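You operate a simulated robot arm through the tools that you are given. There is no shell and no other tool.

The job below is to be done with a simulated two-armed robot. You get a single attempt, and the scene is never put back.

Task
Try the blue sensor on the tester: GOOD tray if it passes, REJECT tray if it shows DEAD.
Fine: window toward the test block; switch on and slide the block up to it; leave both so.

Only the result counts: the job must be done as asked and must still hold three seconds after the hand-in. Knocking over, shifting, dropping, spilling or breaking anything else fails it.

Robot
Two 7-joint arms with fingered hands on one trunk that stands fixed in place. Base frame: the origin is at the foot of the trunk, x ahead of it, y to its left, z up; the work surface is at about z = 0.88. Units: m, rad, N and s.
The left shoulder is at [0.07, 0.172, 1.277], the right one opposite. Each reaches about 1.156 m from its shoulder. Payload 5 kg a hand.
The tool frame of a hand sits at the grasp point between the pads (the TCP): z along the fingers, y along the line on which they close. The tips reach 0.043 m beyond it. The gripper opens to 0.144 m; its body begins 0.05 m behind the TCP. The gripper is a hand of 5 fingers: y runs from the thumb to the fingers, the wrist lies at [-0.021, -0.124, -0.221] in the tool frame, and closing takes about 1.5 s.
Orientation is that of the tool frame in the base frame, as [roll, pitch, yaw] about the fixed x, y, z axes, in that order (R = Rz(yaw) Ry(pitch) Rx(roll)). With the fingers straight down and the wrist toward the robot, the tool's x, y and z point along [0, 1, 0], [1, 0, 0] and [0, 0, -1] of the base frame.

Tools
- The arms move only by the tool step_arm. It takes "left_increments", "right_increments" or both (then of equal length, played together; a hand with none holds still); each is a list of rows, each a list of 3 entries, a list of its own where there are three numbers: the turn, a rotation vector about the tool's x, y, z in units of 45 degrees (1.0 is 45 degrees), then the shift along the tool's x, y, z in units of 400 mm (1.0 is 400 mm), then the opening, from 0 (shut) to 1 (fully open). In form: [[[ax, ay, az], [tx, ty, tz], gripper], ...]. A call has 1 to 20 rows; each row is the pose to reach, as a shift and turn from the pose commanded when the call began, along the tool's axes at that moment. A call with a number of a shift or a turn outside -1 to 1 is refused whole. Each row takes 0.2 s and may step no farther than 0.05 m and 0.15 rad from the row before; otherwise, or with a gripper value out of range, the whole call is refused. Where a pose cannot be reached the arm comes as near as it can. A force on the tool above 50 N (or 10 N above the force at the start of the call, whichever is more), or a blocked arm, ends the call early, and 0.2 s more pass. The fingers move at their own pace (about 0.045 m/s each) and stop on an object; they squeeze with about 26 N. The grip force told is the motor's: it shows also when the fingers shut on nothing. Time passes only in rows, and 0.2 s behind the last, so rows that repeat a pose let the fingers close. It gives the time, the measured TCP pose, the force on the tool (base axes), the opening and the grip force at its end, in the units of the frame above (readings bear some noise), with the torque about the TCP (base axes, N m) and any sound that the robot's microphone picked up.
- Cameras (640 x 400 px; columns grow to the right, rows downward): "scene" is now at [0.1232, 0.0429, 1.5206]; the picture's right is [0.47, -0.88, 0.00], its down [-0.52, -0.28, -0.81] and it looks along [0.71, 0.38, -0.58] (base axes); focal length 326 px, centre (320, 200). "left" rides on the left gripper at [-0.086, -0.108, -0.168] in its tool frame; the picture's right is [-0.80, -0.28, 0.53], its down [0.54, -0.73, 0.42] and it looks along [0.27, 0.63, 0.73] (tool axes); focal length 275 px, centre (320, 200). "right" rides on the right gripper at [0.086, -0.108, -0.168] in its tool frame; the picture's right is [-0.80, 0.28, -0.53], its down [-0.54, -0.73, 0.42] and it looks along [-0.27, 0.63, 0.73] (tool axes); focal length 275 px, centre (320, 200). There is no depth. A picture from a camera that has moved, and an enlarged one, comes with that camera's place and axes in the base frame and with its lens. The place of the scene camera against the robot may be out by one fixed shift of up to 0.018 m in any direction.
- camera(camera): a new picture of that camera. It takes no simulated time.
- move_column(by): slides the trunk up (or, below 0, down) by that many m; the arms and the scene camera ride with it, the base frame stays. It gives what a move gives, with no picture.
- set_grasp(shape, hand): the hand has 5 fingers and takes this shape, open, in about a second: jaw (thumb against the fingers, like two jaws); tri (thumb and two fingers); tip (a fingertip pinch); poke (one finger out to press); point (the index stretched); flat (the hand flat); cup (the hand cupped); fist (a fist). The gripper value then closes the fingers along that shape, each until it touches; the sizes above hold for jaw. It gives what a move gives, with no picture.
- head_to(pan, tilt): turns the head with the scene camera to pan (to the left, within 1.501 rad either way) and tilt (down, from -0.506 to 1.204), counted from straight ahead of the robot. It gives what a move gives.
- enlarge(camera, box): a new picture of the part [left, top, right, bottom] of that camera's present view, enlarged. It takes no simulated time.
- finish_job(): hands the job in; it is judged then, once.

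Places have to be worked out from the pictures, the camera data and where the tool is seen. Open the grippers and draw the arms clear of the work before you hand the job in, unless the task says otherwise.

The tools are called after "Emit:" as name(argument=value, ...) on one line, values as JSON. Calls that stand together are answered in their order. step_arm: Moves the arms, as the interface text tells. Its arguments: {"type":"object","properties":{"left_increments":{"type":"array"},"right_increments":{"type":"array"}},"required":[]} The other tools are called the same way: move_column (by) moves the trunk up or down; set_grasp (shape, hand) gives the hand a shape; head_to (pan, tilt) turns the head that bears the scene camera; camera (camera) takes a picture; enlarge (camera, box) takes an enlarged picture of a part of a camera's view; finish_job () hands the job in.

At the start:

```text
clock: 0.0
left_tcp_pos: [0.5246, 0.6285, 1.2613]
left_tcp_rot: [-3.141, -0.001, 1.571]
left_force: [0.4, -0.3, 0.2]
left_wrist_torque: [-0.02, 0.02, -0.01]
left_grip_width: 0.1437
left_grasp_force: 0.1
left_shape: jaw
right_tcp_pos: [0.8321, -0.0138, 1.2892]
right_tcp_rot: [3.141, 0.002, 1.574]
right_force: [0.3, -0.1, 0.1]
right_wrist_torque: [-0.01, 0.01, -0.03]
right_grip_width: 0.1436
right_grasp_force: 0.1
right_shape: jaw
trunk travel left (down, up): [-0.375, 0.565]
head pan, tilt (commanded): [0.492, 0.625]
```

scene: 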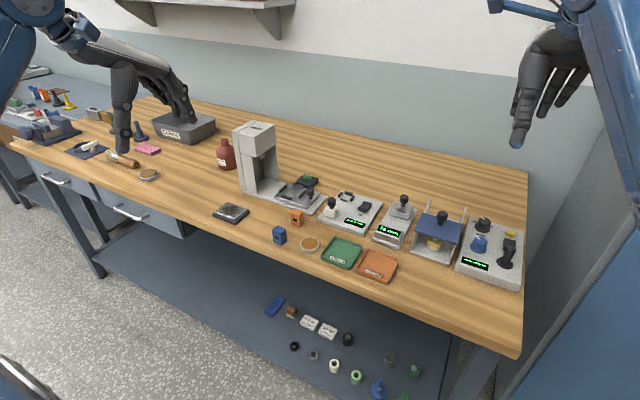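
right: 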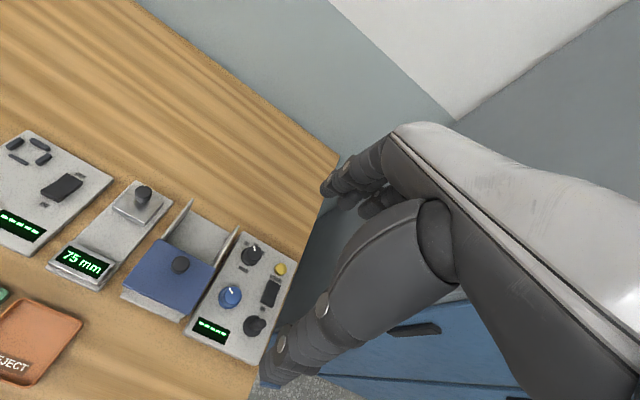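
left: 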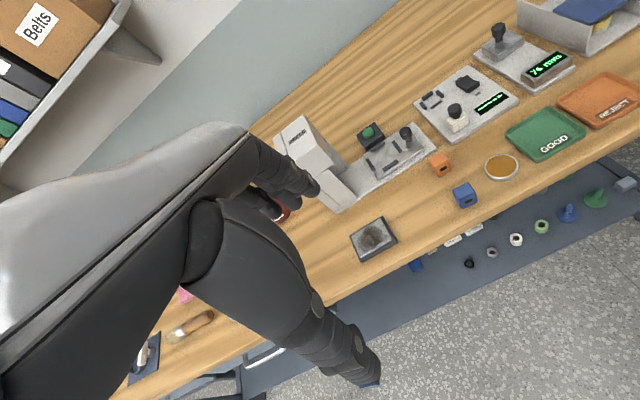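

I'll start by looking closely at the devices in the scene to identify the sensor tester.

Emit:
enlarge(camera="scene", box=[260, 170, 420, 280])

Emit:
enlarge(camera="left", box=[400, 40, 640, 220])

Emit:
enlarge(camera="right", box=[0, 120, 200, 280])

```text
3.64 times, centred on (340, 225) of scene
camera zoom: at [0.1232, 0.0429, 1.5206], right [0.47, -0.88, 0.0], down [-0.52, -0.28, -0.81], along [0.71, 0.38, -0.58], focal length 1187 px, centre (247, 109)
```

zoom: 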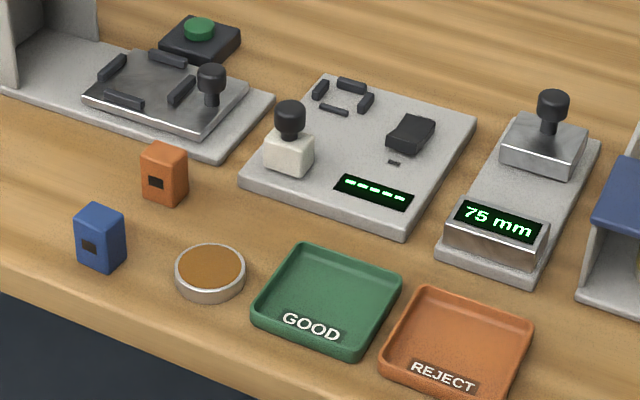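

```text
2.22 times, centred on (520, 130) of left
camera zoom: at [0.4152, 0.541, 1.4284], right [-0.28, -0.8, -0.53], down [-0.73, 0.54, -0.42], along [0.63, 0.27, -0.73], focal length 612 px, centre (-124, 356)
```

zoom: 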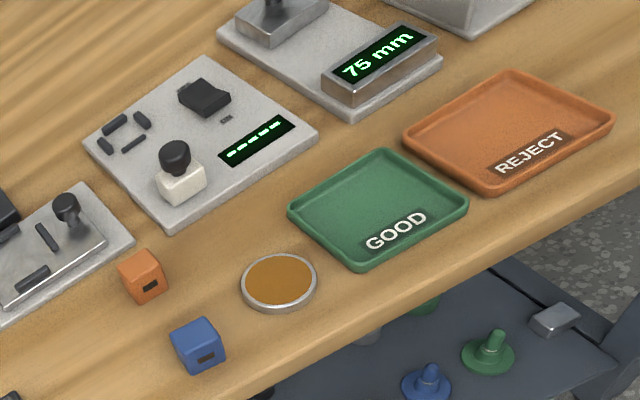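

```text
2.50 times, centred on (100, 200) of right
camera zoom: at [0.723, 0.0711, 1.4575], right [0.28, -0.8, 0.53], down [-0.73, -0.54, -0.42], along [0.63, -0.27, -0.73], focal length 688 px, centre (870, 200)
```

zoom: 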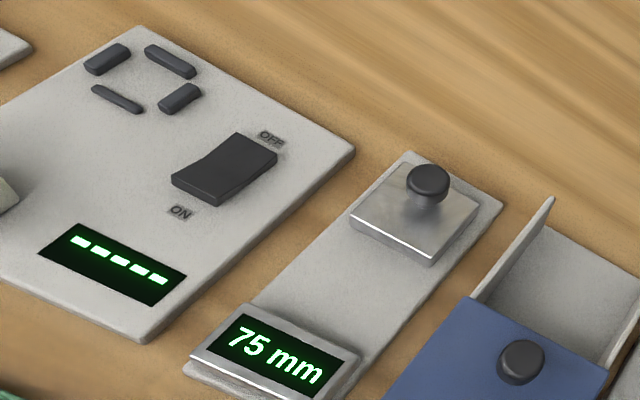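

The tester is the plate with the four-bar nest, white block with knob, and ON/OFF rocker. I'll zoom in on the blue sensor, nest and block for geometry.

Emit:
enlarge(camera="scene", box=[265, 205, 325, 245])

Emit:
enlarge(camera="left", box=[420, 140, 500, 220])

Emit:
enlarge(camera="left", box=[410, 55, 520, 145])

Emit:
enlarge(camera="scene", box=[315, 180, 395, 240])

```text
10.00 times, centred on (295, 225) of scene
camera zoom: at [0.1232, 0.0429, 1.5206], right [0.47, -0.88, 0.0], down [-0.52, -0.28, -0.81], along [0.71, 0.38, -0.58], focal length 3264 px, centre (570, -50)
```

zoom: 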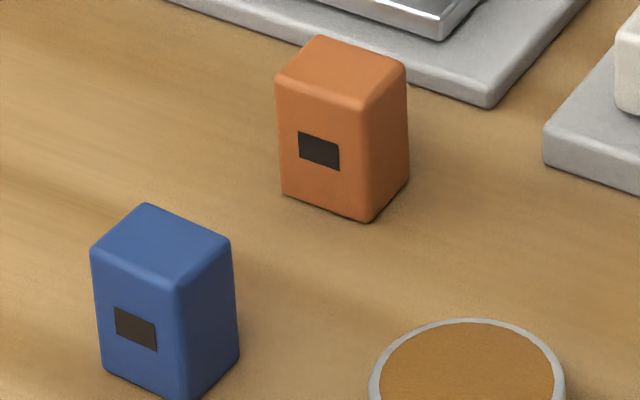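

```text
5.00 times, centred on (460, 180) of left
camera zoom: at [0.4152, 0.541, 1.4284], right [-0.28, -0.8, -0.53], down [-0.73, 0.54, -0.42], along [0.63, 0.27, -0.73], focal length 1376 px, centre (-380, 300)
```

zoom: 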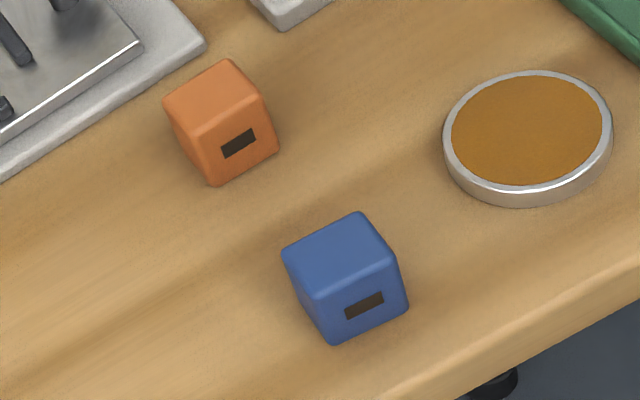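

```text
4.44 times, centred on (465, 100) of left
camera zoom: at [0.4152, 0.541, 1.4284], right [-0.28, -0.8, -0.53], down [-0.73, 0.54, -0.42], along [0.63, 0.27, -0.73], focal length 1224 px, centre (-324, 644)
```

zoom: 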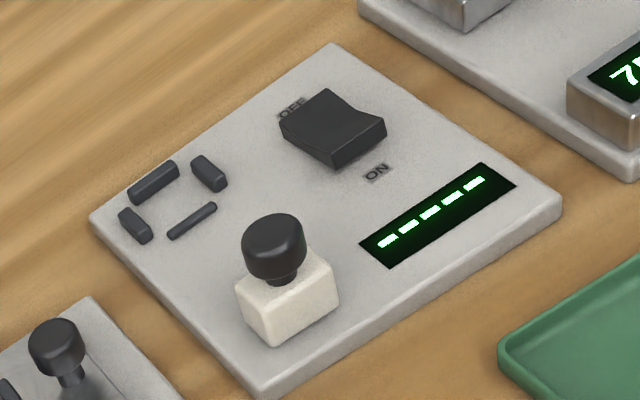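

```text
6.67 times, centred on (355, 210) of scene
camera zoom: at [0.1232, 0.0429, 1.5206], right [0.47, -0.88, 0.0], down [-0.52, -0.28, -0.81], along [0.71, 0.38, -0.58], focal length 2176 px, centre (87, 133)
```

zoom: 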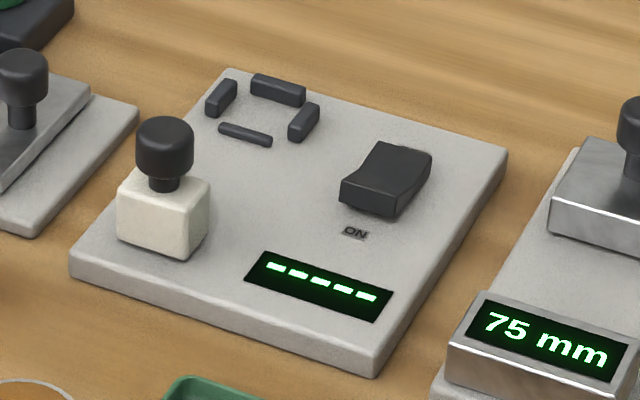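

The blue sensor's window faces the robot side (−x), centred near (0.676, 0.457), almost square to the axes; the nest is near (0.937, 0.375), with the block at −x of it. I'll see what the "tip" shape looks like on the left hand before choosing a grasp.

Emit:
set_grasp(hand="left", shape="tip")

Emit:
set_grasp(hand="right", shape="poke")

Emit:
enlarge(camera="scene", box=[60, 0, 260, 180])

Emit:
camera(camera="left")

Emit:
camera(camera="right")

Emit:
enlarge(camera="scene", box=[440, 0, 640, 180])

```text
clock: 0.9
left_tcp_pos: [0.5239, 0.6281, 1.2622]
left_tcp_rot: [3.141, 0.0, 1.571]
left_force: [-0.9, 1.5, -0.9]
left_wrist_torque: [0.0, 0.0, 0.02]
left_grip_width: 0.1439
left_grasp_force: 0.1
left_shape: tip
right_tcp_pos: [0.8324, -0.0142, 1.2875]
right_tcp_rot: [-3.141, 0.002, 1.573]
right_force: [-0.4, 0.1, -0.5]
right_wrist_torque: [0.0, -0.01, -0.01]
right_grip_width: 0.1437
right_grasp_force: 0.0
right_shape: jaw
trunk travel left (down, up): [-0.375, 0.565]
head pan, tilt (commanded): [0.492, 0.625]
```

```text
clock: 1.8
left_tcp_pos: [0.5242, 0.6293, 1.2615]
left_tcp_rot: [3.141, -0.001, 1.571]
left_force: [1.2, -0.5, 0.8]
left_wrist_torque: [0.01, -0.04, -0.02]
left_grip_width: 0.1438
left_grasp_force: 0.1
left_shape: tip
right_tcp_pos: [0.8325, -0.0138, 1.2893]
right_tcp_rot: [3.141, 0.001, 1.572]
right_force: [-0.1, 0.8, -0.7]
right_wrist_torque: [0.03, 0.01, 0.01]
right_grip_width: 0.0
right_grasp_force: 0.0
right_shape: poke
trunk travel left (down, up): [-0.375, 0.565]
head pan, tilt (commanded): [0.492, 0.625]
```

```text
2.22 times, centred on (160, 90) of scene
camera zoom: at [0.1233, 0.0429, 1.5206], right [0.47, -0.88, 0.0], down [-0.52, -0.28, -0.81], along [0.71, 0.38, -0.58], focal length 725 px, centre (676, 444)
```

zoom: 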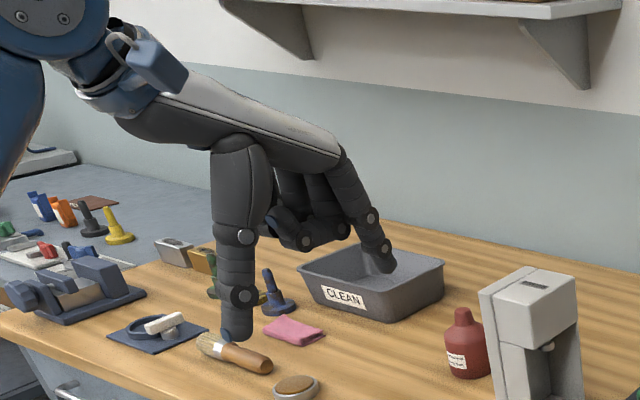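

```text
taken
camera left: at [0.4153, 0.541, 1.4284], right [-0.28, -0.8, -0.53], down [-0.73, 0.54, -0.42], along [0.63, 0.27, -0.73], focal length 275 px, centre (320, 200)
```

left: 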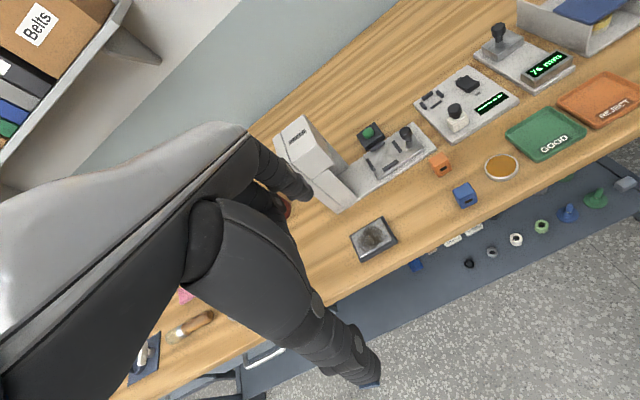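

```text
taken
camera right: at [0.7231, 0.0711, 1.4574], right [0.28, -0.8, 0.53], down [-0.73, -0.54, -0.42], along [0.63, -0.27, -0.73], focal length 275 px, centre (320, 200)
```

right: 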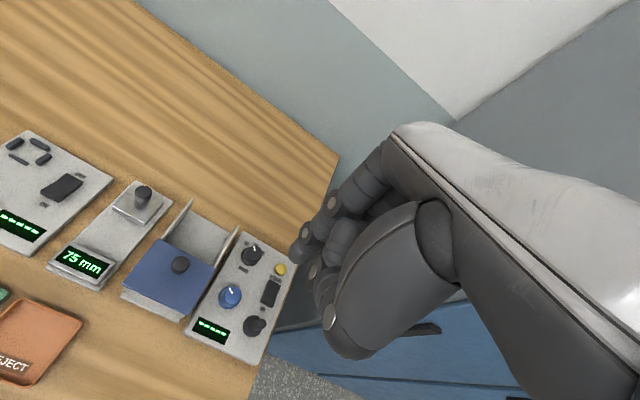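

```text
2.22 times, centred on (540, 90) of scene
camera zoom: at [0.1233, 0.0429, 1.5206], right [0.47, -0.88, 0.0], down [-0.52, -0.28, -0.81], along [0.71, 0.38, -0.58], focal length 725 px, centre (-169, 444)
```

zoom: 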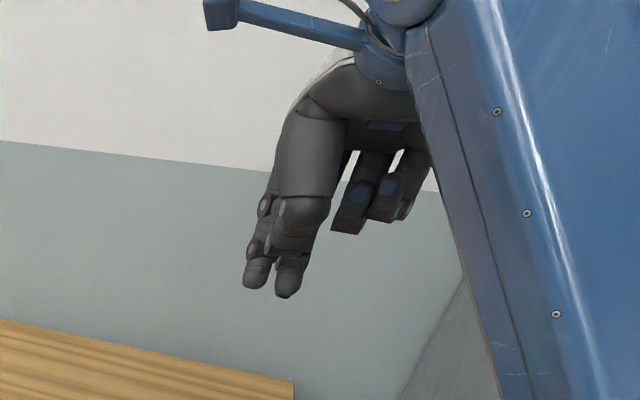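

In "tip" shape the thumb and index extend while the other fingers curl away, which suits the sensor with the block close by. I'll turn the left hand −90° about vertical (closing along base y, index on the block side) and bring it above the sensor, in two stages.

Emit:
step_arm(left_increments=[[[0, 0, 0.167], [-0.033, 0.03, 0.02], 1], [[0, 0, 0.333], [-0.067, 0.06, 0.04], 1], [[0, 0, 0.5], [-0.1, 0.09, 0.06], 1], [[0, 0, 0.667], [-0.133, 0.12, 0.08], 1], [[0, 0, 0.833], [-0.167, 0.15, 0.1], 1], [[0, 0, 1.0], [-0.2, 0.175, 0.125], 1]])

```text
clock: 3.2
left_tcp_pos: [0.5941, 0.5472, 1.2085]
left_tcp_rot: [-3.14, 0.0, 0.785]
left_force: [0.2, 0.7, -0.5]
left_wrist_torque: [0.01, 0.06, -0.02]
left_grip_width: 0.1439
left_grasp_force: 0.1
left_shape: tip
right_tcp_pos: [0.833, -0.0131, 1.287]
right_tcp_rot: [-3.138, 0.001, 1.574]
right_force: [0.0, -0.4, -0.9]
right_wrist_torque: [-0.03, 0.04, -0.01]
right_grip_width: 0.0
right_grasp_force: 0.1
right_shape: poke
trunk travel left (down, up): [-0.375, 0.565]
head pan, tilt (commanded): [0.492, 0.625]
```

Halfway turned; continuing to yaw 0 above the sensor at about z 1.06.

Emit:
step_arm(left_increments=[[[0, 0, 0.167], [-0.003, 0.05, 0.062], 1], [[0, 0, 0.333], [-0.005, 0.1, 0.124], 1], [[0, 0, 0.5], [-0.008, 0.15, 0.186], 1], [[0, 0, 0.667], [-0.01, 0.2, 0.247], 1], [[0, 0, 0.833], [-0.013, 0.25, 0.309], 1], [[0, 0, 1.0], [-0.0155, 0.303, 0.371], 1]])

Emit:
camera(camera="left")

Emit:
camera(camera="scene")

```text
clock: 4.6
left_tcp_pos: [0.6786, 0.4601, 1.0638]
left_tcp_rot: [-3.14, 0.001, 0.0]
left_force: [-0.7, 0.3, -0.2]
left_wrist_torque: [-0.03, 0.01, -0.03]
left_grip_width: 0.144
left_grasp_force: 0.0
left_shape: tip
right_tcp_pos: [0.8343, -0.0155, 1.2882]
right_tcp_rot: [-3.14, 0.0, 1.573]
right_force: [0.7, -0.5, -0.8]
right_wrist_torque: [0.01, 0.05, 0.02]
right_grip_width: 0.0
right_grasp_force: 0.1
right_shape: poke
trunk travel left (down, up): [-0.375, 0.565]
head pan, tilt (commanded): [0.492, 0.625]
```

```text
taken
camera left: at [0.593, 0.5659, 1.2304], right [-0.8, 0.28, -0.53], down [0.54, 0.73, -0.42], along [0.27, -0.63, -0.73], focal length 275 px, centre (320, 200)
```

left: 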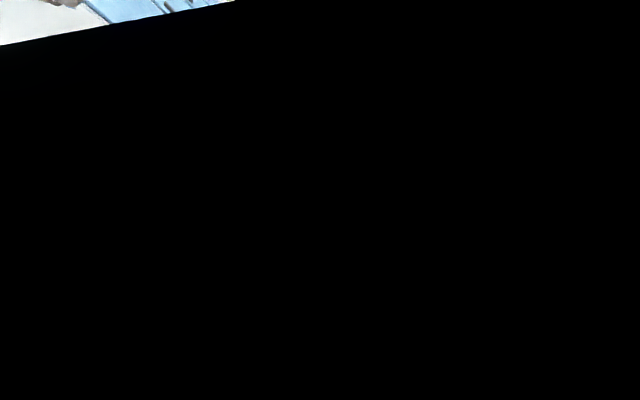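

```text
taken
camera scene: at [0.1248, 0.0421, 1.5205], right [0.47, -0.88, 0.0], down [-0.52, -0.28, -0.81], along [0.71, 0.38, -0.59], focal length 326 px, centre (320, 200)
```

scene: 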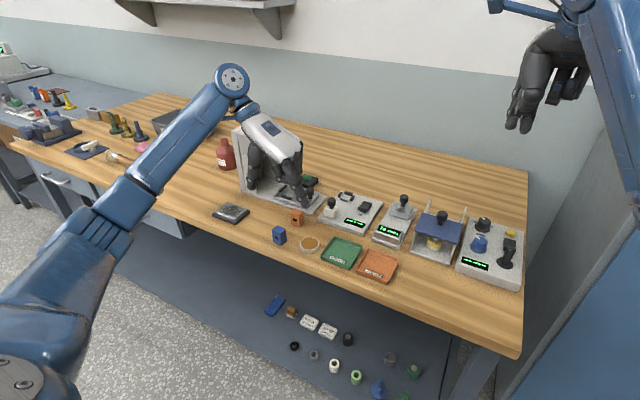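

The left wrist camera is blocked by the forearm in this pose, and a machine stands near on that side. The right arm reaching across suits a y-direction grip better, so I'll shape the right hand to "tip", withdraw the left arm, and bring the right one over.

Emit:
set_grasp(hand="right", shape="tip")

Emit:
step_arm(left_increments=[[[0, 0, -0.167], [-0.04, -0.05, -0.06], 1], [[0, 0, -0.333], [-0.08, -0.1, -0.12], 1], [[0, 0, -0.5], [-0.12, -0.15, -0.18], 1], [[0, 0, -0.667], [-0.16, -0.2, -0.24], 1], [[0, 0, -0.833], [-0.2, -0.25, -0.3], 1], [[0, 0, -1.0], [-0.25, -0.3, -0.375], 1]], right_increments=[[[0, 0, -0.167], [0.07, -0.035, 0.037], 1], [[0, 0, -0.333], [0.14, -0.07, 0.074], 1], [[0, 0, -0.5], [0.205, -0.1, 0.11], 1], [[0, 0, -0.667], [0.27, -0.135, 0.147], 1], [[0, 0, -0.833], [0.34, -0.17, 0.184], 1], [[0, 0, -1.0], [0.41, -0.205, 0.2225], 1]])

Emit:
camera(camera="scene")

Emit:
camera(camera="right")

```text
clock: 5.5
left_tcp_pos: [0.6766, 0.4596, 1.0636]
left_tcp_rot: [3.141, -0.001, 0.001]
left_force: [-0.4, -0.1, 0.0]
left_wrist_torque: [0.01, -0.03, -0.01]
left_grip_width: 0.1441
left_grasp_force: 0.1
left_shape: tip
right_tcp_pos: [0.8317, -0.0152, 1.29]
right_tcp_rot: [-3.14, -0.001, 1.571]
right_force: [-0.4, 0.1, -1.2]
right_wrist_torque: [-0.01, 0.0, 0.01]
right_grip_width: 0.1436
right_grasp_force: 0.0
right_shape: tip
trunk travel left (down, up): [-0.375, 0.565]
head pan, tilt (commanded): [0.492, 0.625]
```

```text
clock: 6.9
left_tcp_pos: [0.5732, 0.5772, 1.2136]
left_tcp_rot: [3.14, 0.0, 0.785]
left_force: [-0.3, 0.4, -0.7]
left_wrist_torque: [0.01, -0.03, -0.02]
left_grip_width: 0.1436
left_grasp_force: 0.0
left_shape: tip
right_tcp_pos: [0.7487, 0.1484, 1.2012]
right_tcp_rot: [3.14, 0.001, 2.358]
right_force: [-0.8, -1.0, 0.6]
right_wrist_torque: [0.01, -0.05, 0.01]
right_grip_width: 0.144
right_grasp_force: 0.1
right_shape: tip
trunk travel left (down, up): [-0.375, 0.565]
head pan, tilt (commanded): [0.492, 0.625]
```

```text
taken
camera scene: at [0.1211, 0.0436, 1.5207], right [0.47, -0.88, 0.0], down [-0.51, -0.28, -0.81], along [0.72, 0.38, -0.58], focal length 326 px, centre (320, 200)
```

scene: 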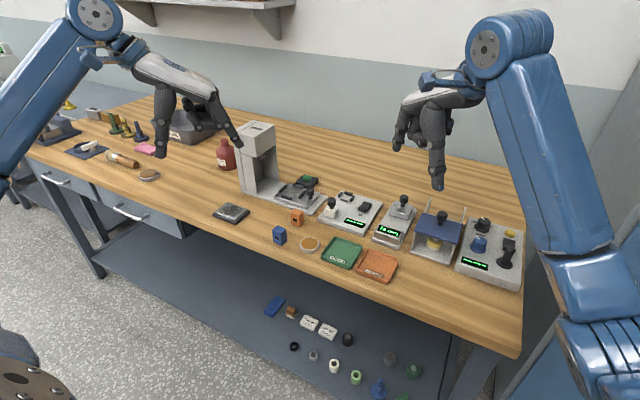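

```text
taken
camera right: at [0.6102, 0.1326, 1.3698], right [0.76, -0.36, 0.54], down [-0.13, -0.9, -0.42], along [0.63, 0.25, -0.73], focal length 275 px, centre (320, 200)
```

right: 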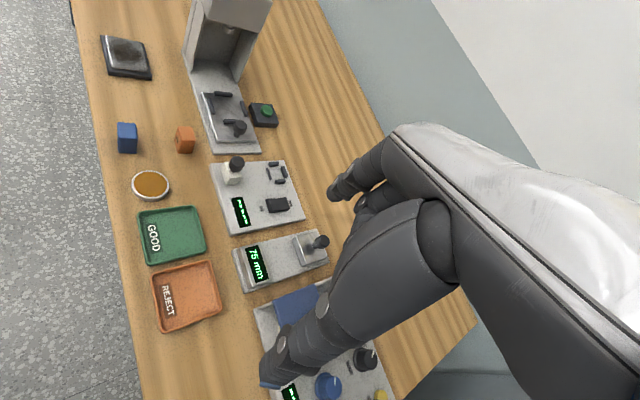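

Both hands moved as wanted. Next I'll complete the right hand's turn to yaw 180° above the blue sensor while moving the left hand farther out of the way.

Emit:
step_arm(left_increments=[[[0, 0, -0.11], [0.004, -0.06, -0.014], 1], [[0, 0, -0.22], [0.008, -0.12, -0.028], 1], [[0, 0, -0.33], [0.012, -0.18, -0.042], 1], [[0, 0, -0.44], [0.016, -0.24, -0.056], 1], [[0, 0, -0.55], [0.02, -0.3, -0.07], 1], [[0, 0, -0.66], [0.024, -0.33, -0.084], 1], [[0, 0, -0.77], [0.028, -0.36, -0.098], 1], [[0, 0, -0.88], [0.032, -0.38, -0.112], 1], [[0, 0, -1.0], [0.035, -0.389, -0.125], 1]], right_increments=[[[0, 0, -0.11], [0.075, 0.046, 0.036], 1], [[0, 0, -0.22], [0.15, 0.093, 0.073], 1], [[0, 0, -0.33], [0.225, 0.139, 0.109], 1], [[0, 0, -0.44], [0.3, 0.185, 0.146], 1], [[0, 0, -0.55], [0.374, 0.232, 0.182], 1], [[0, 0, -0.66], [0.449, 0.278, 0.219], 1], [[0, 0, -0.77], [0.524, 0.324, 0.255], 1], [[0, 0, -0.88], [0.599, 0.371, 0.292], 1], [[0, 0, -1.0], [0.674, 0.417, 0.328], 1]])

Emit:
camera(camera="right")

Emit:
camera(camera="scene")

```text
clock: 8.9
left_tcp_pos: [0.4748, 0.6999, 1.2632]
left_tcp_rot: [3.141, 0.001, 1.572]
left_force: [-0.3, 1.1, -0.1]
left_wrist_torque: [-0.07, -0.09, 0.02]
left_grip_width: 0.1439
left_grasp_force: 0.0
left_shape: tip
right_tcp_pos: [0.675, 0.459, 1.0689]
right_tcp_rot: [-3.139, 0.002, 3.14]
right_force: [0.4, -0.2, -0.8]
right_wrist_torque: [0.01, 0.05, 0.03]
right_grip_width: 0.144
right_grasp_force: 0.2
right_shape: tip
trunk travel left (down, up): [-0.375, 0.565]
head pan, tilt (commanded): [0.492, 0.625]
```

```text
taken
camera right: at [0.5884, 0.3499, 1.2367], right [0.8, 0.28, 0.54], down [0.54, -0.73, -0.42], along [0.27, 0.63, -0.73], focal length 275 px, centre (320, 200)
```

right: 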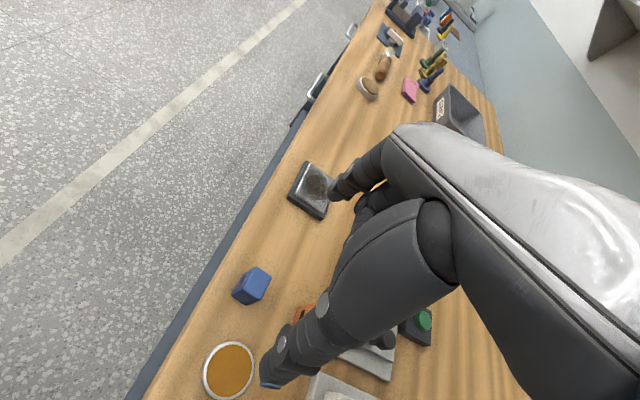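

```text
taken
camera scene: at [0.1225, 0.0438, 1.5205], right [0.47, -0.88, 0.0], down [-0.51, -0.28, -0.81], along [0.72, 0.38, -0.58], focal length 326 px, centre (320, 200)
```

scene: 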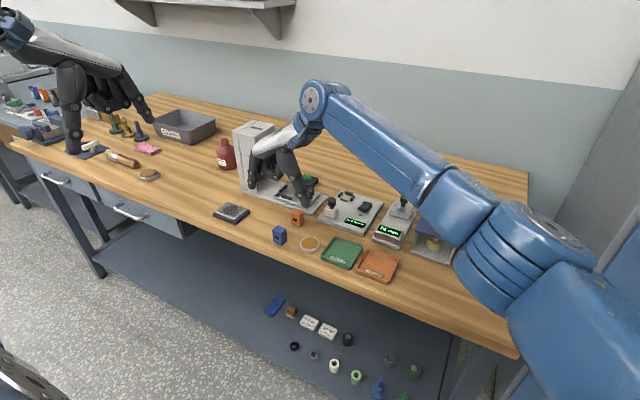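

The right camera shows the blue sensor below the open thumb and index. I'll close the fingers in the air here to see exactly where the tips meet relative to the tool frame.

Emit:
step_arm(right_increments=[[[0, 0, 0], [0, 0, 0], 0], [[0, 0, 0], [0, 0, 0], 0], [[0, 0, 0], [0, 0, 0], 0], [[0, 0, 0], [0, 0, 0], 0], [[0, 0, 0], [0, 0, 0], 0], [[0, 0, 0], [0, 0, 0], 0], [[0, 0, 0], [0, 0, 0], 0], [[0, 0, 0], [0, 0, 0], 0]])

Emit:
camera(camera="right")

Emit:
enlarge(camera="scene", box=[220, 110, 340, 260])

```text
clock: 10.7
left_tcp_pos: [0.4752, 0.6996, 1.2633]
left_tcp_rot: [3.141, 0.001, 1.571]
left_force: [-0.4, 0.2, 0.6]
left_wrist_torque: [0.01, -0.04, 0.0]
left_grip_width: 0.1436
left_grasp_force: 0.1
left_shape: tip
right_tcp_pos: [0.675, 0.4595, 1.0685]
right_tcp_rot: [3.141, 0.0, 3.141]
right_force: [-0.2, 0.0, -0.2]
right_wrist_torque: [0.0, -0.02, 0.0]
right_grip_width: 0.0
right_grasp_force: 0.9
right_shape: tip
trunk travel left (down, up): [-0.375, 0.565]
head pan, tilt (commanded): [0.492, 0.625]
```

```text
taken
camera right: at [0.5877, 0.3501, 1.2372], right [0.8, 0.28, 0.53], down [0.54, -0.73, -0.42], along [0.27, 0.63, -0.73], focal length 275 px, centre (320, 200)
```

right: 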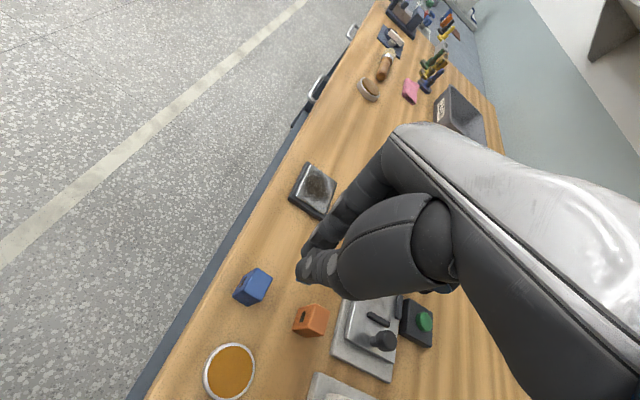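

```text
2.67 times, centred on (280, 185) of scene
camera zoom: at [0.1232, 0.0431, 1.5206], right [0.47, -0.88, 0.0], down [-0.52, -0.28, -0.81], along [0.71, 0.38, -0.58], focal length 870 px, centre (427, 240)
```

zoom: 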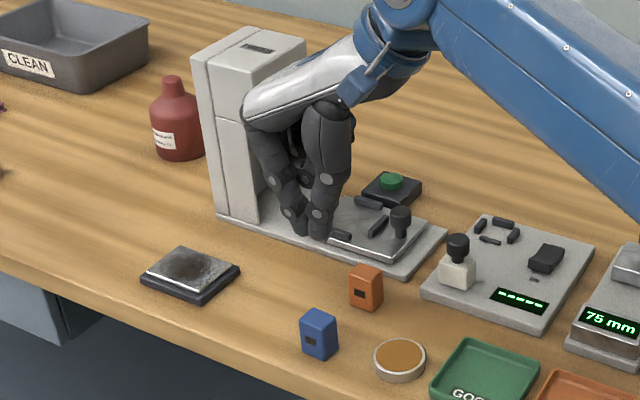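

Emit:
enlarge(camera="right", box=[210, 190, 370, 310])

Emit:
enlarge(camera="scene", box=[300, 140, 372, 200])

Emit:
enlarge(camera="scene", box=[300, 140, 380, 200])

Emit:
enlarge(camera="scene", box=[305, 145, 375, 205])

```text
3.33 times, centred on (290, 250) of right
camera zoom: at [0.5877, 0.3501, 1.2372], right [0.8, 0.28, 0.53], down [0.54, -0.73, -0.42], along [0.27, 0.63, -0.73], focal length 918 px, centre (420, 33)
```

zoom: 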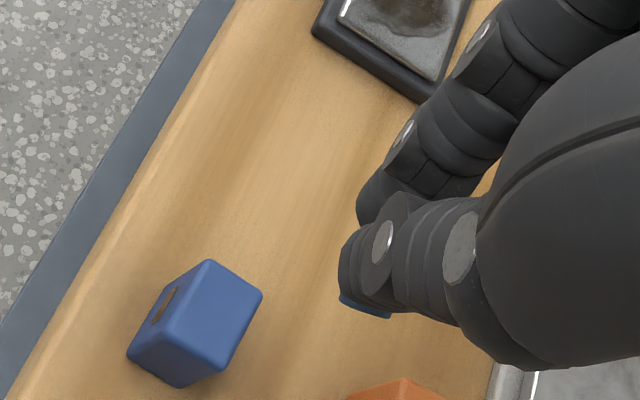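

```text
6.67 times, centred on (336, 170) of scene
camera zoom: at [0.1232, 0.0431, 1.5206], right [0.47, -0.88, 0.0], down [-0.52, -0.28, -0.81], along [0.71, 0.38, -0.58], focal length 2176 px, centre (213, 400)
```

zoom: 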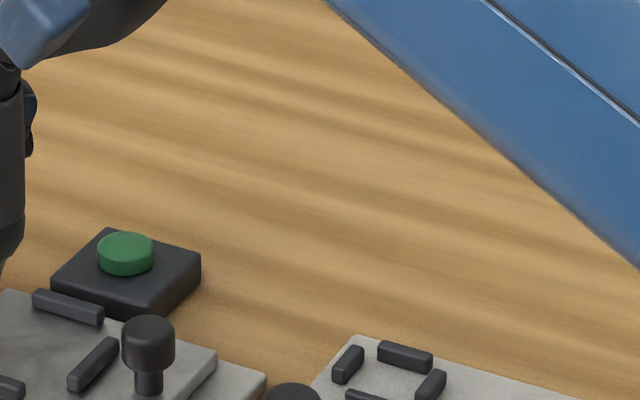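

```text
6.67 times, centred on (340, 170) of scene
camera zoom: at [0.1232, 0.0431, 1.5206], right [0.47, -0.88, 0.0], down [-0.52, -0.28, -0.81], along [0.71, 0.38, -0.58], focal length 2176 px, centre (187, 400)
```

zoom: 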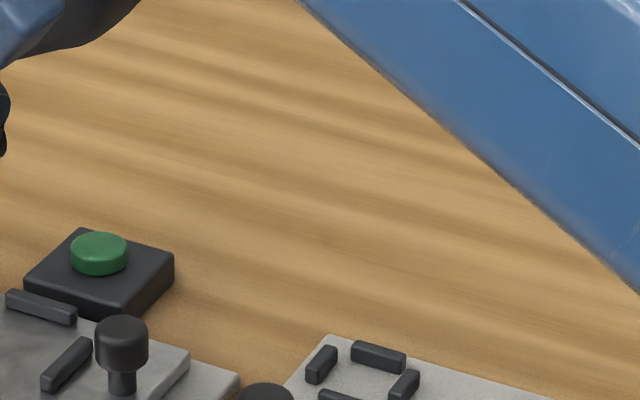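

```text
6.67 times, centred on (340, 175) of scene
camera zoom: at [0.1232, 0.0431, 1.5206], right [0.47, -0.88, 0.0], down [-0.52, -0.28, -0.81], along [0.71, 0.38, -0.58], focal length 2176 px, centre (187, 367)
```

zoom: 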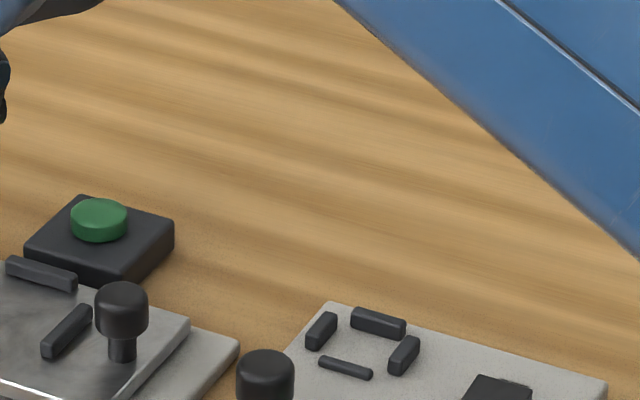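

Emit:
enlarge(camera="scene", box=[300, 175, 360, 215])

Emit:
enlarge(camera="scene", box=[300, 140, 420, 220])

Emit:
enlarge(camera="scene", box=[305, 160, 385, 220])

Emit:
enlarge(camera="scene", box=[300, 150, 400, 220])

```text
10.00 times, centred on (330, 195) of scene
camera zoom: at [0.1232, 0.0431, 1.5206], right [0.47, -0.88, 0.0], down [-0.52, -0.28, -0.81], along [0.71, 0.38, -0.58], focal length 3264 px, centre (220, 250)
```

zoom: 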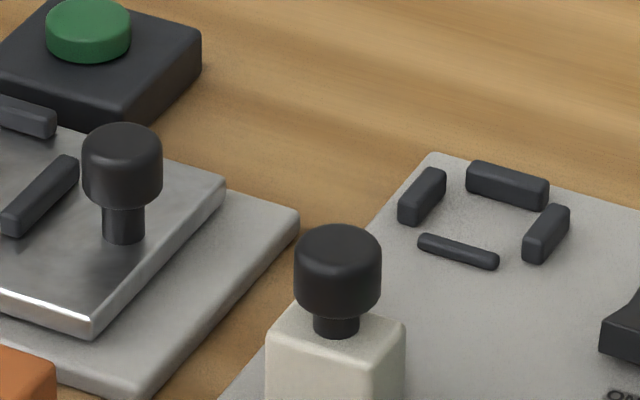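

```text
5.00 times, centred on (360, 180) of scene
camera zoom: at [0.1232, 0.0431, 1.5206], right [0.47, -0.88, 0.0], down [-0.52, -0.28, -0.81], along [0.71, 0.38, -0.58], focal length 1632 px, centre (120, 300)
```

zoom: 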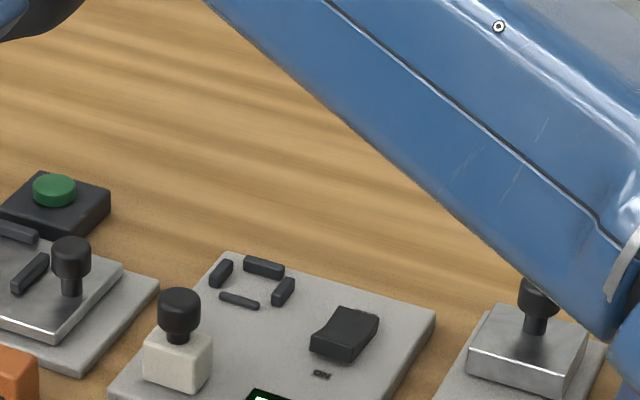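

```text
6.67 times, centred on (345, 190) of scene
camera zoom: at [0.1232, 0.0431, 1.5206], right [0.47, -0.88, 0.0], down [-0.52, -0.28, -0.81], along [0.71, 0.38, -0.58], focal length 2176 px, centre (153, 267)
```

zoom: 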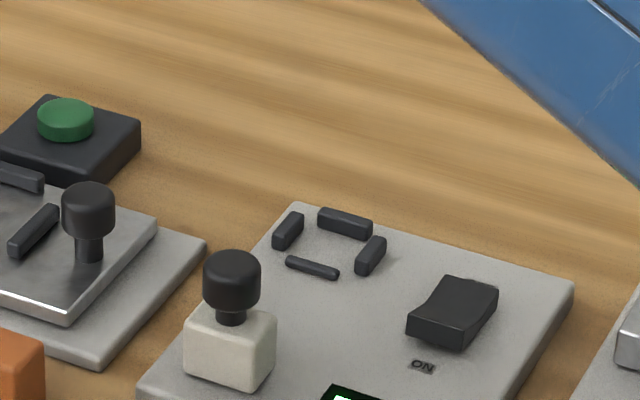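

```text
5.71 times, centred on (350, 185) of scene
camera zoom: at [0.1232, 0.0431, 1.5206], right [0.47, -0.88, 0.0], down [-0.52, -0.28, -0.81], along [0.71, 0.38, -0.58], focal length 1865 px, centre (149, 286)
```

zoom: 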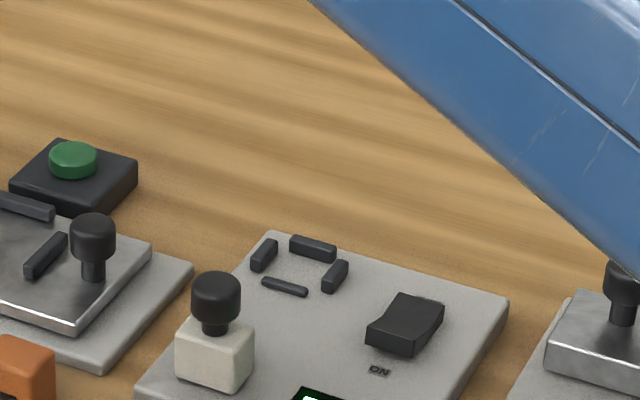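

The closed tips meet at about tool (0, 0, 0.04), right on the TCP line, and I got a clear nest view: inner pocket about 0.03 × 0.034 m. I'll zoom the right camera on the sensor to fix its position and yaw.

Emit:
enlarge(camera="right", box=[220, 255, 290, 315])

Emit:
enlarge(camera="scene", box=[245, 150, 325, 250])

```text
6.67 times, centred on (255, 285) of right
camera zoom: at [0.5877, 0.3501, 1.2372], right [0.8, 0.28, 0.53], down [0.54, -0.73, -0.42], along [0.27, 0.63, -0.73], focal length 1835 px, centre (753, -367)
```

zoom: 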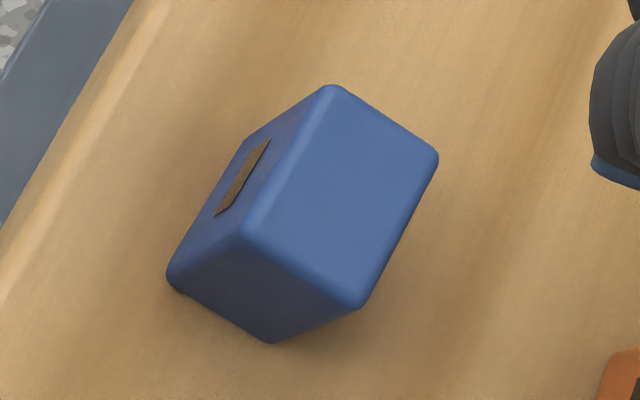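

```text
4.00 times, centred on (285, 200) of scene
camera zoom: at [0.1232, 0.0431, 1.5206], right [0.47, -0.88, 0.0], down [-0.52, -0.28, -0.81], along [0.71, 0.38, -0.58], focal length 1306 px, centre (460, 200)
```

zoom: 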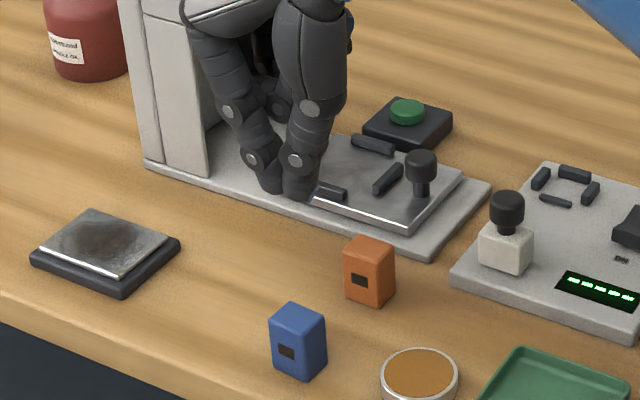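

Sensor centre is about (0.673, 0.460), turned roughly −5° about vertical, size ≈ 0.024 × 0.030 × 0.04. Before grasping, I'll test in the air whether the right arm can reach over the nest in this orientation, and look at the nest from there.

Emit:
step_arm(right_increments=[[[0, 0, 0], [-0.09, -0.03, -0.018], 0.5], [[0, 0, 0], [-0.18, -0.06, -0.036], 0.5], [[0, 0, 0], [-0.275, -0.093, -0.054], 0.5], [[0, 0, 0], [-0.367, -0.124, -0.071], 0.5], [[0, 0, 0], [-0.459, -0.155, -0.089], 0.5], [[0, 0, 0], [-0.551, -0.186, -0.107], 0.5], [[0, 0, 0], [-0.6425, -0.2175, -0.125], 0.5], [[0, 0, 0], [-0.6425, -0.2175, -0.125], 0.5]])

Emit:
camera(camera="right")

Emit:
camera(camera="scene")

```text
clock: 12.5
left_tcp_pos: [0.4728, 0.7013, 1.2638]
left_tcp_rot: [3.14, 0.002, 1.572]
left_force: [-0.7, 0.9, 0.1]
left_wrist_torque: [-0.08, -0.09, 0.0]
left_grip_width: 0.144
left_grasp_force: 0.1
left_shape: tip
right_tcp_pos: [0.8222, 0.3338, 1.0939]
right_tcp_rot: [3.141, 0.003, -3.14]
right_force: [-1.4, 0.9, -0.4]
right_wrist_torque: [-0.15, -0.05, 0.0]
right_grip_width: 0.0719
right_grasp_force: 0.0
right_shape: tip
right hand out of reach, approached as far as the arm can: row 1, 2, 3, 4, 5, 6, 7, 8
trunk travel left (down, up): [-0.375, 0.565]
head pan, tilt (commanded): [0.492, 0.625]
```

```text
taken
camera right: at [0.735, 0.2248, 1.2625], right [0.79, 0.29, 0.54], down [0.55, -0.72, -0.42], along [0.27, 0.63, -0.73], focal length 275 px, centre (320, 200)
```

right: 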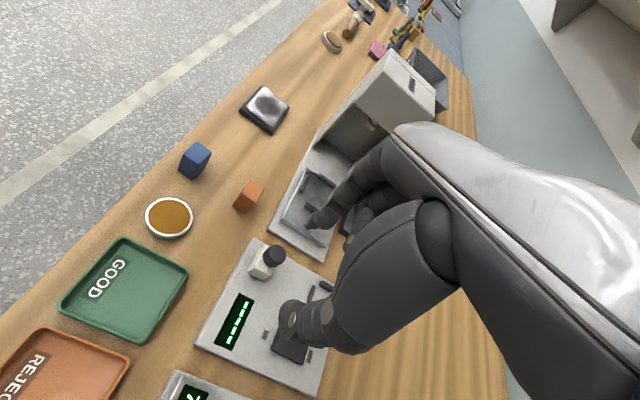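

```text
taken
camera scene: at [0.1213, 0.0459, 1.5206], right [0.47, -0.88, 0.0], down [-0.51, -0.28, -0.81], along [0.72, 0.38, -0.58], focal length 326 px, centre (320, 200)
```

scene: 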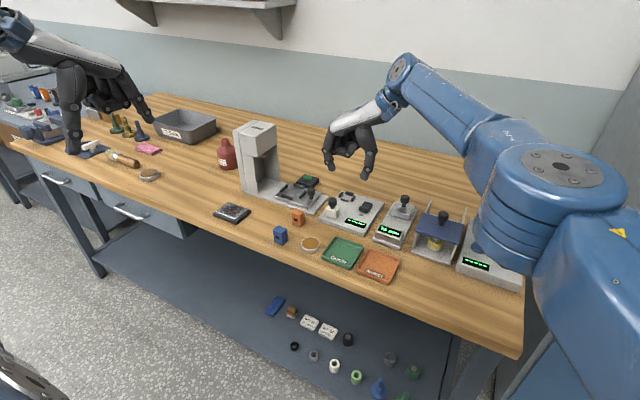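

The right arm can't reach the nest in that orientation (stopped at x≈0.82). The left arm, tilted about 20° with its wrist on the +y side, should; I'll withdraw the right arm to the right and then test the left one.

Emit:
step_arm(right_increments=[[[0, 0, 0.08], [0.05, -0.06, -0.06], 1], [[0, 0, 0.16], [0.1, -0.14, -0.12], 1], [[0, 0, 0.25], [0.155, -0.22, -0.18], 1], [[0, 0, 0.33], [0.21, -0.3, -0.22], 1], [[0, 0, 0.41], [0.26, -0.38, -0.25], 1], [[0, 0, 0.5], [0.31, -0.46, -0.28], 1], [[0, 0, 0.58], [0.365, -0.53, -0.3], 1], [[0, 0, 0.67], [0.42, -0.6, -0.32], 1], [[0, 0, 0.75], [0.47, -0.67, -0.335], 1], [[0, 0, 0.83], [0.52, -0.74, -0.35], 1], [[0, 0, 0.92], [0.57, -0.81, -0.365], 1], [[0, 0, 1.0], [0.625, -0.875, -0.375], 1]])

```text
clock: 15.1
left_tcp_pos: [0.4742, 0.6986, 1.2658]
left_tcp_rot: [3.141, -0.003, 1.572]
left_force: [-0.2, 0.3, 1.1]
left_wrist_torque: [0.04, -0.02, 0.01]
left_grip_width: 0.1441
left_grasp_force: 0.0
left_shape: tip
right_tcp_pos: [0.5796, -0.0244, 1.2417]
right_tcp_rot: [3.141, 0.0, 2.356]
right_force: [-0.5, -0.9, -0.6]
right_wrist_torque: [0.03, -0.01, -0.01]
right_grip_width: 0.1437
right_grasp_force: 0.1
right_shape: tip
trunk travel left (down, up): [-0.375, 0.565]
head pan, tilt (commanded): [0.492, 0.625]
```

Right arm is withdrawing; I'll park it farther right and start turning the left hand back toward yaw 0.

Emit:
step_arm(left_increments=[[[0, 0, 0.14], [-0.042, 0.034, 0.016], 1], [[0, 0, 0.28], [-0.085, 0.069, 0.033], 1], [[0, 0, 0.43], [-0.127, 0.103, 0.049], 1], [[0, 0, 0.57], [-0.17, 0.137, 0.066], 1], [[0, 0, 0.71], [-0.212, 0.171, 0.082], 1], [[0, 0, 0.86], [-0.255, 0.206, 0.099], 1], [[0, 0, 1.0], [-0.297, 0.24, 0.115], 1]], right_increments=[[[0, 0, 0.14], [-0.063, -0.063, 0], 1], [[0, 0, 0.28], [-0.126, -0.126, 0], 1], [[0, 0, 0.43], [-0.19, -0.19, 0], 1], [[0, 0, 0.57], [-0.253, -0.253, 0], 1], [[0, 0, 0.71], [-0.316, -0.316, 0], 1], [[0, 0, 0.86], [-0.379, -0.379, 0], 1], [[0, 0, 1.0], [-0.442, -0.442, 0], 1]])

```text
clock: 16.7
left_tcp_pos: [0.5705, 0.5796, 1.2191]
left_tcp_rot: [3.141, -0.001, 0.785]
left_force: [-0.4, -0.2, -0.7]
left_wrist_torque: [0.06, 0.0, -0.01]
left_grip_width: 0.1439
left_grasp_force: 0.1
left_shape: tip
right_tcp_pos: [0.5819, -0.2756, 1.2397]
right_tcp_rot: [3.141, -0.003, 1.57]
right_force: [0.0, -0.6, -0.6]
right_wrist_torque: [0.02, 0.02, 0.0]
right_grip_width: 0.1436
right_grasp_force: 0.1
right_shape: tip
trunk travel left (down, up): [-0.375, 0.565]
head pan, tilt (commanded): [0.492, 0.625]
```

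Continuing to yaw 0 above the sensor area.

Emit:
step_arm(left_increments=[[[0, 0, 0.14], [0, 0.066, 0.025], 1], [[0, 0, 0.28], [0, 0.131, 0.05], 1], [[0, 0, 0.43], [0, 0.197, 0.075], 1], [[0, 0, 0.57], [0, 0.263, 0.1], 1], [[0, 0, 0.71], [0, 0.329, 0.125], 1], [[0, 0, 0.86], [0, 0.394, 0.15], 1], [[0, 0, 1.0], [0, 0.46, 0.175], 1]])

```text
clock: 18.3
left_tcp_pos: [0.7025, 0.4505, 1.1467]
left_tcp_rot: [-3.14, 0.001, 0.0]
left_force: [0.4, 0.2, -0.1]
left_wrist_torque: [-0.03, 0.02, 0.02]
left_grip_width: 0.144
left_grasp_force: 0.0
left_shape: tip
right_tcp_pos: [0.5838, -0.2756, 1.2402]
right_tcp_rot: [-3.14, 0.0, 1.573]
right_force: [0.2, 0.2, 0.2]
right_wrist_torque: [0.03, 0.08, 0.06]
right_grip_width: 0.1439
right_grasp_force: 0.0
right_shape: tip
trunk travel left (down, up): [-0.375, 0.565]
head pan, tilt (commanded): [0.492, 0.625]
```

Now tilt the left hand 20° (fingers leaning forward) and test reach above the nest at z≈1.06.

Emit:
step_arm(left_increments=[[[0, 0.063, 0], [0.081, 0.028, 0.03], 1], [[0, 0.127, 0], [0.163, 0.056, 0.06], 1], [[0, 0.19, 0], [0.244, 0.084, 0.09], 1], [[0, 0.254, 0], [0.325, 0.112, 0.12], 1], [[0, 0.317, 0], [0.406, 0.14, 0.15], 1], [[0, 0.381, 0], [0.488, 0.168, 0.18], 1], [[0, 0.444, 0], [0.569, 0.196, 0.215], 1], [[0, 0.444, 0], [0.569, 0.196, 0.215], 1]])

Emit:
camera(camera="left")

Emit:
camera(camera="scene")

```text
clock: 20.1
left_tcp_pos: [0.9254, 0.3712, 1.0619]
left_tcp_rot: [3.141, -0.349, 0.0]
left_force: [0.4, -0.2, -0.1]
left_wrist_torque: [-0.03, -0.01, -0.01]
left_grip_width: 0.1439
left_grasp_force: 0.0
left_shape: tip
right_tcp_pos: [0.5806, -0.2746, 1.2414]
right_tcp_rot: [-3.14, 0.001, 1.573]
right_force: [0.3, 0.1, 0.3]
right_wrist_torque: [-0.05, -0.04, -0.03]
right_grip_width: 0.1439
right_grasp_force: 0.1
right_shape: tip
trunk travel left (down, up): [-0.375, 0.565]
head pan, tilt (commanded): [0.492, 0.625]
```

```text
taken
camera left: at [0.7878, 0.4781, 1.1893], right [-0.57, 0.28, -0.77], down [0.65, 0.73, -0.21], along [0.5, -0.63, -0.6], focal length 275 px, centre (320, 200)
```

left: 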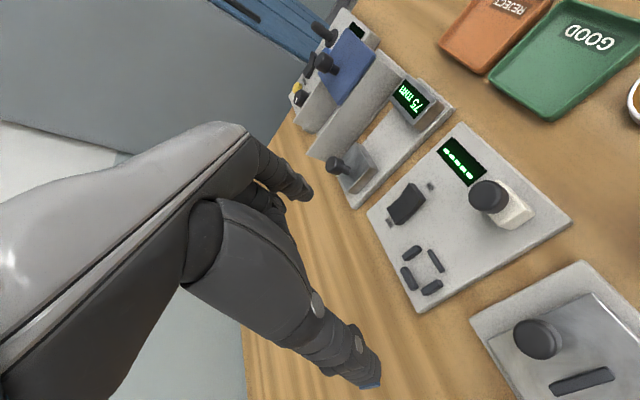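

```text
taken
camera scene: at [0.1223, 0.0433, 1.5207], right [0.47, -0.88, 0.0], down [-0.51, -0.28, -0.81], along [0.72, 0.38, -0.58], focal length 326 px, centre (320, 200)
```

scene: 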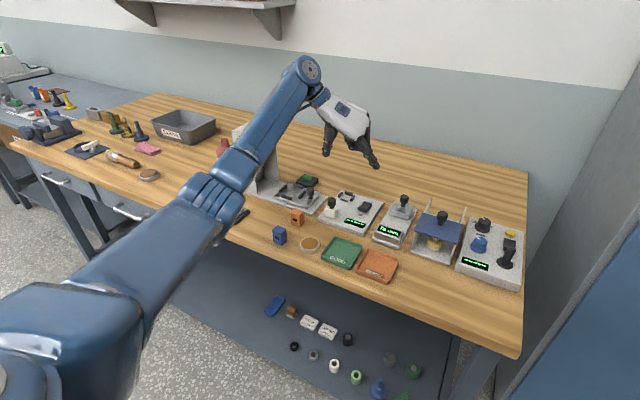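

Reach is fine with the 20° tilt, and the wrist camera has a clear view of nest, block and switch from here. I'll enlarge to measure the nest.

Emit:
enlarge(camera="left", box=[360, 160, 560, 320])

Emit:
enlarge(camera="left", box=[385, 235, 465, 305])

Emit:
enlarge(camera="scene", box=[300, 120, 400, 200])

```text
2.50 times, centred on (460, 240) of left
camera zoom: at [0.7878, 0.4781, 1.1893], right [-0.57, 0.28, -0.77], down [0.65, 0.73, -0.21], along [0.5, -0.63, -0.6], focal length 688 px, centre (-30, 100)
```

zoom: 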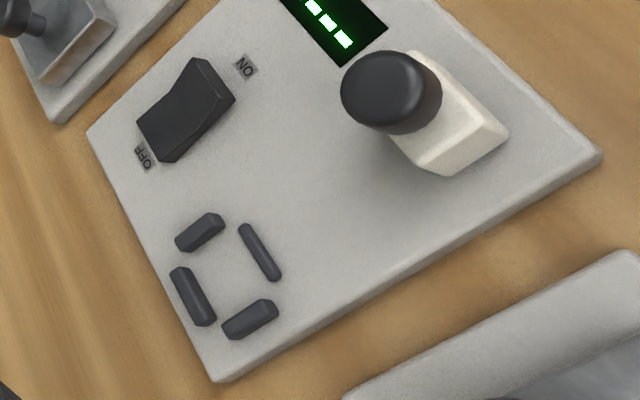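

```text
5.71 times, centred on (425, 270) of left
camera zoom: at [0.7878, 0.4781, 1.1893], right [-0.57, 0.28, -0.77], down [0.65, 0.73, -0.21], along [0.5, -0.63, -0.6], focal length 1573 px, centre (-280, -200)
```

zoom: 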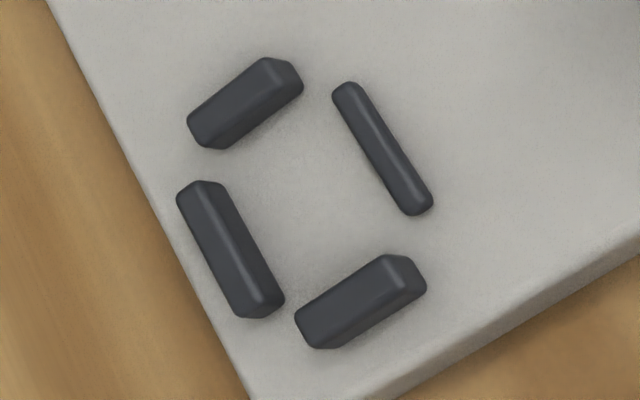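

```text
5.00 times, centred on (350, 160) of scene
camera zoom: at [0.1223, 0.0433, 1.5207], right [0.47, -0.88, 0.0], down [-0.51, -0.28, -0.81], along [0.72, 0.38, -0.58], focal length 1632 px, centre (170, 400)
```

zoom: 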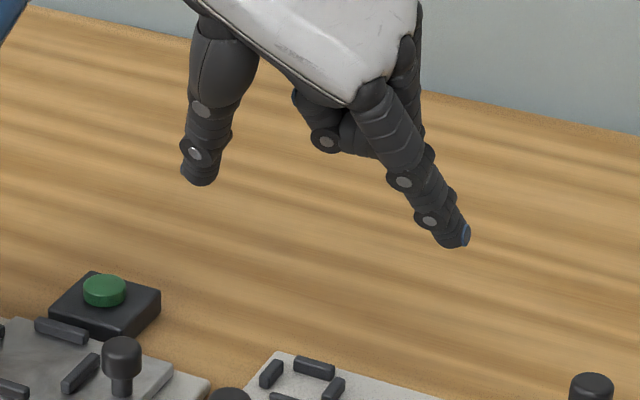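

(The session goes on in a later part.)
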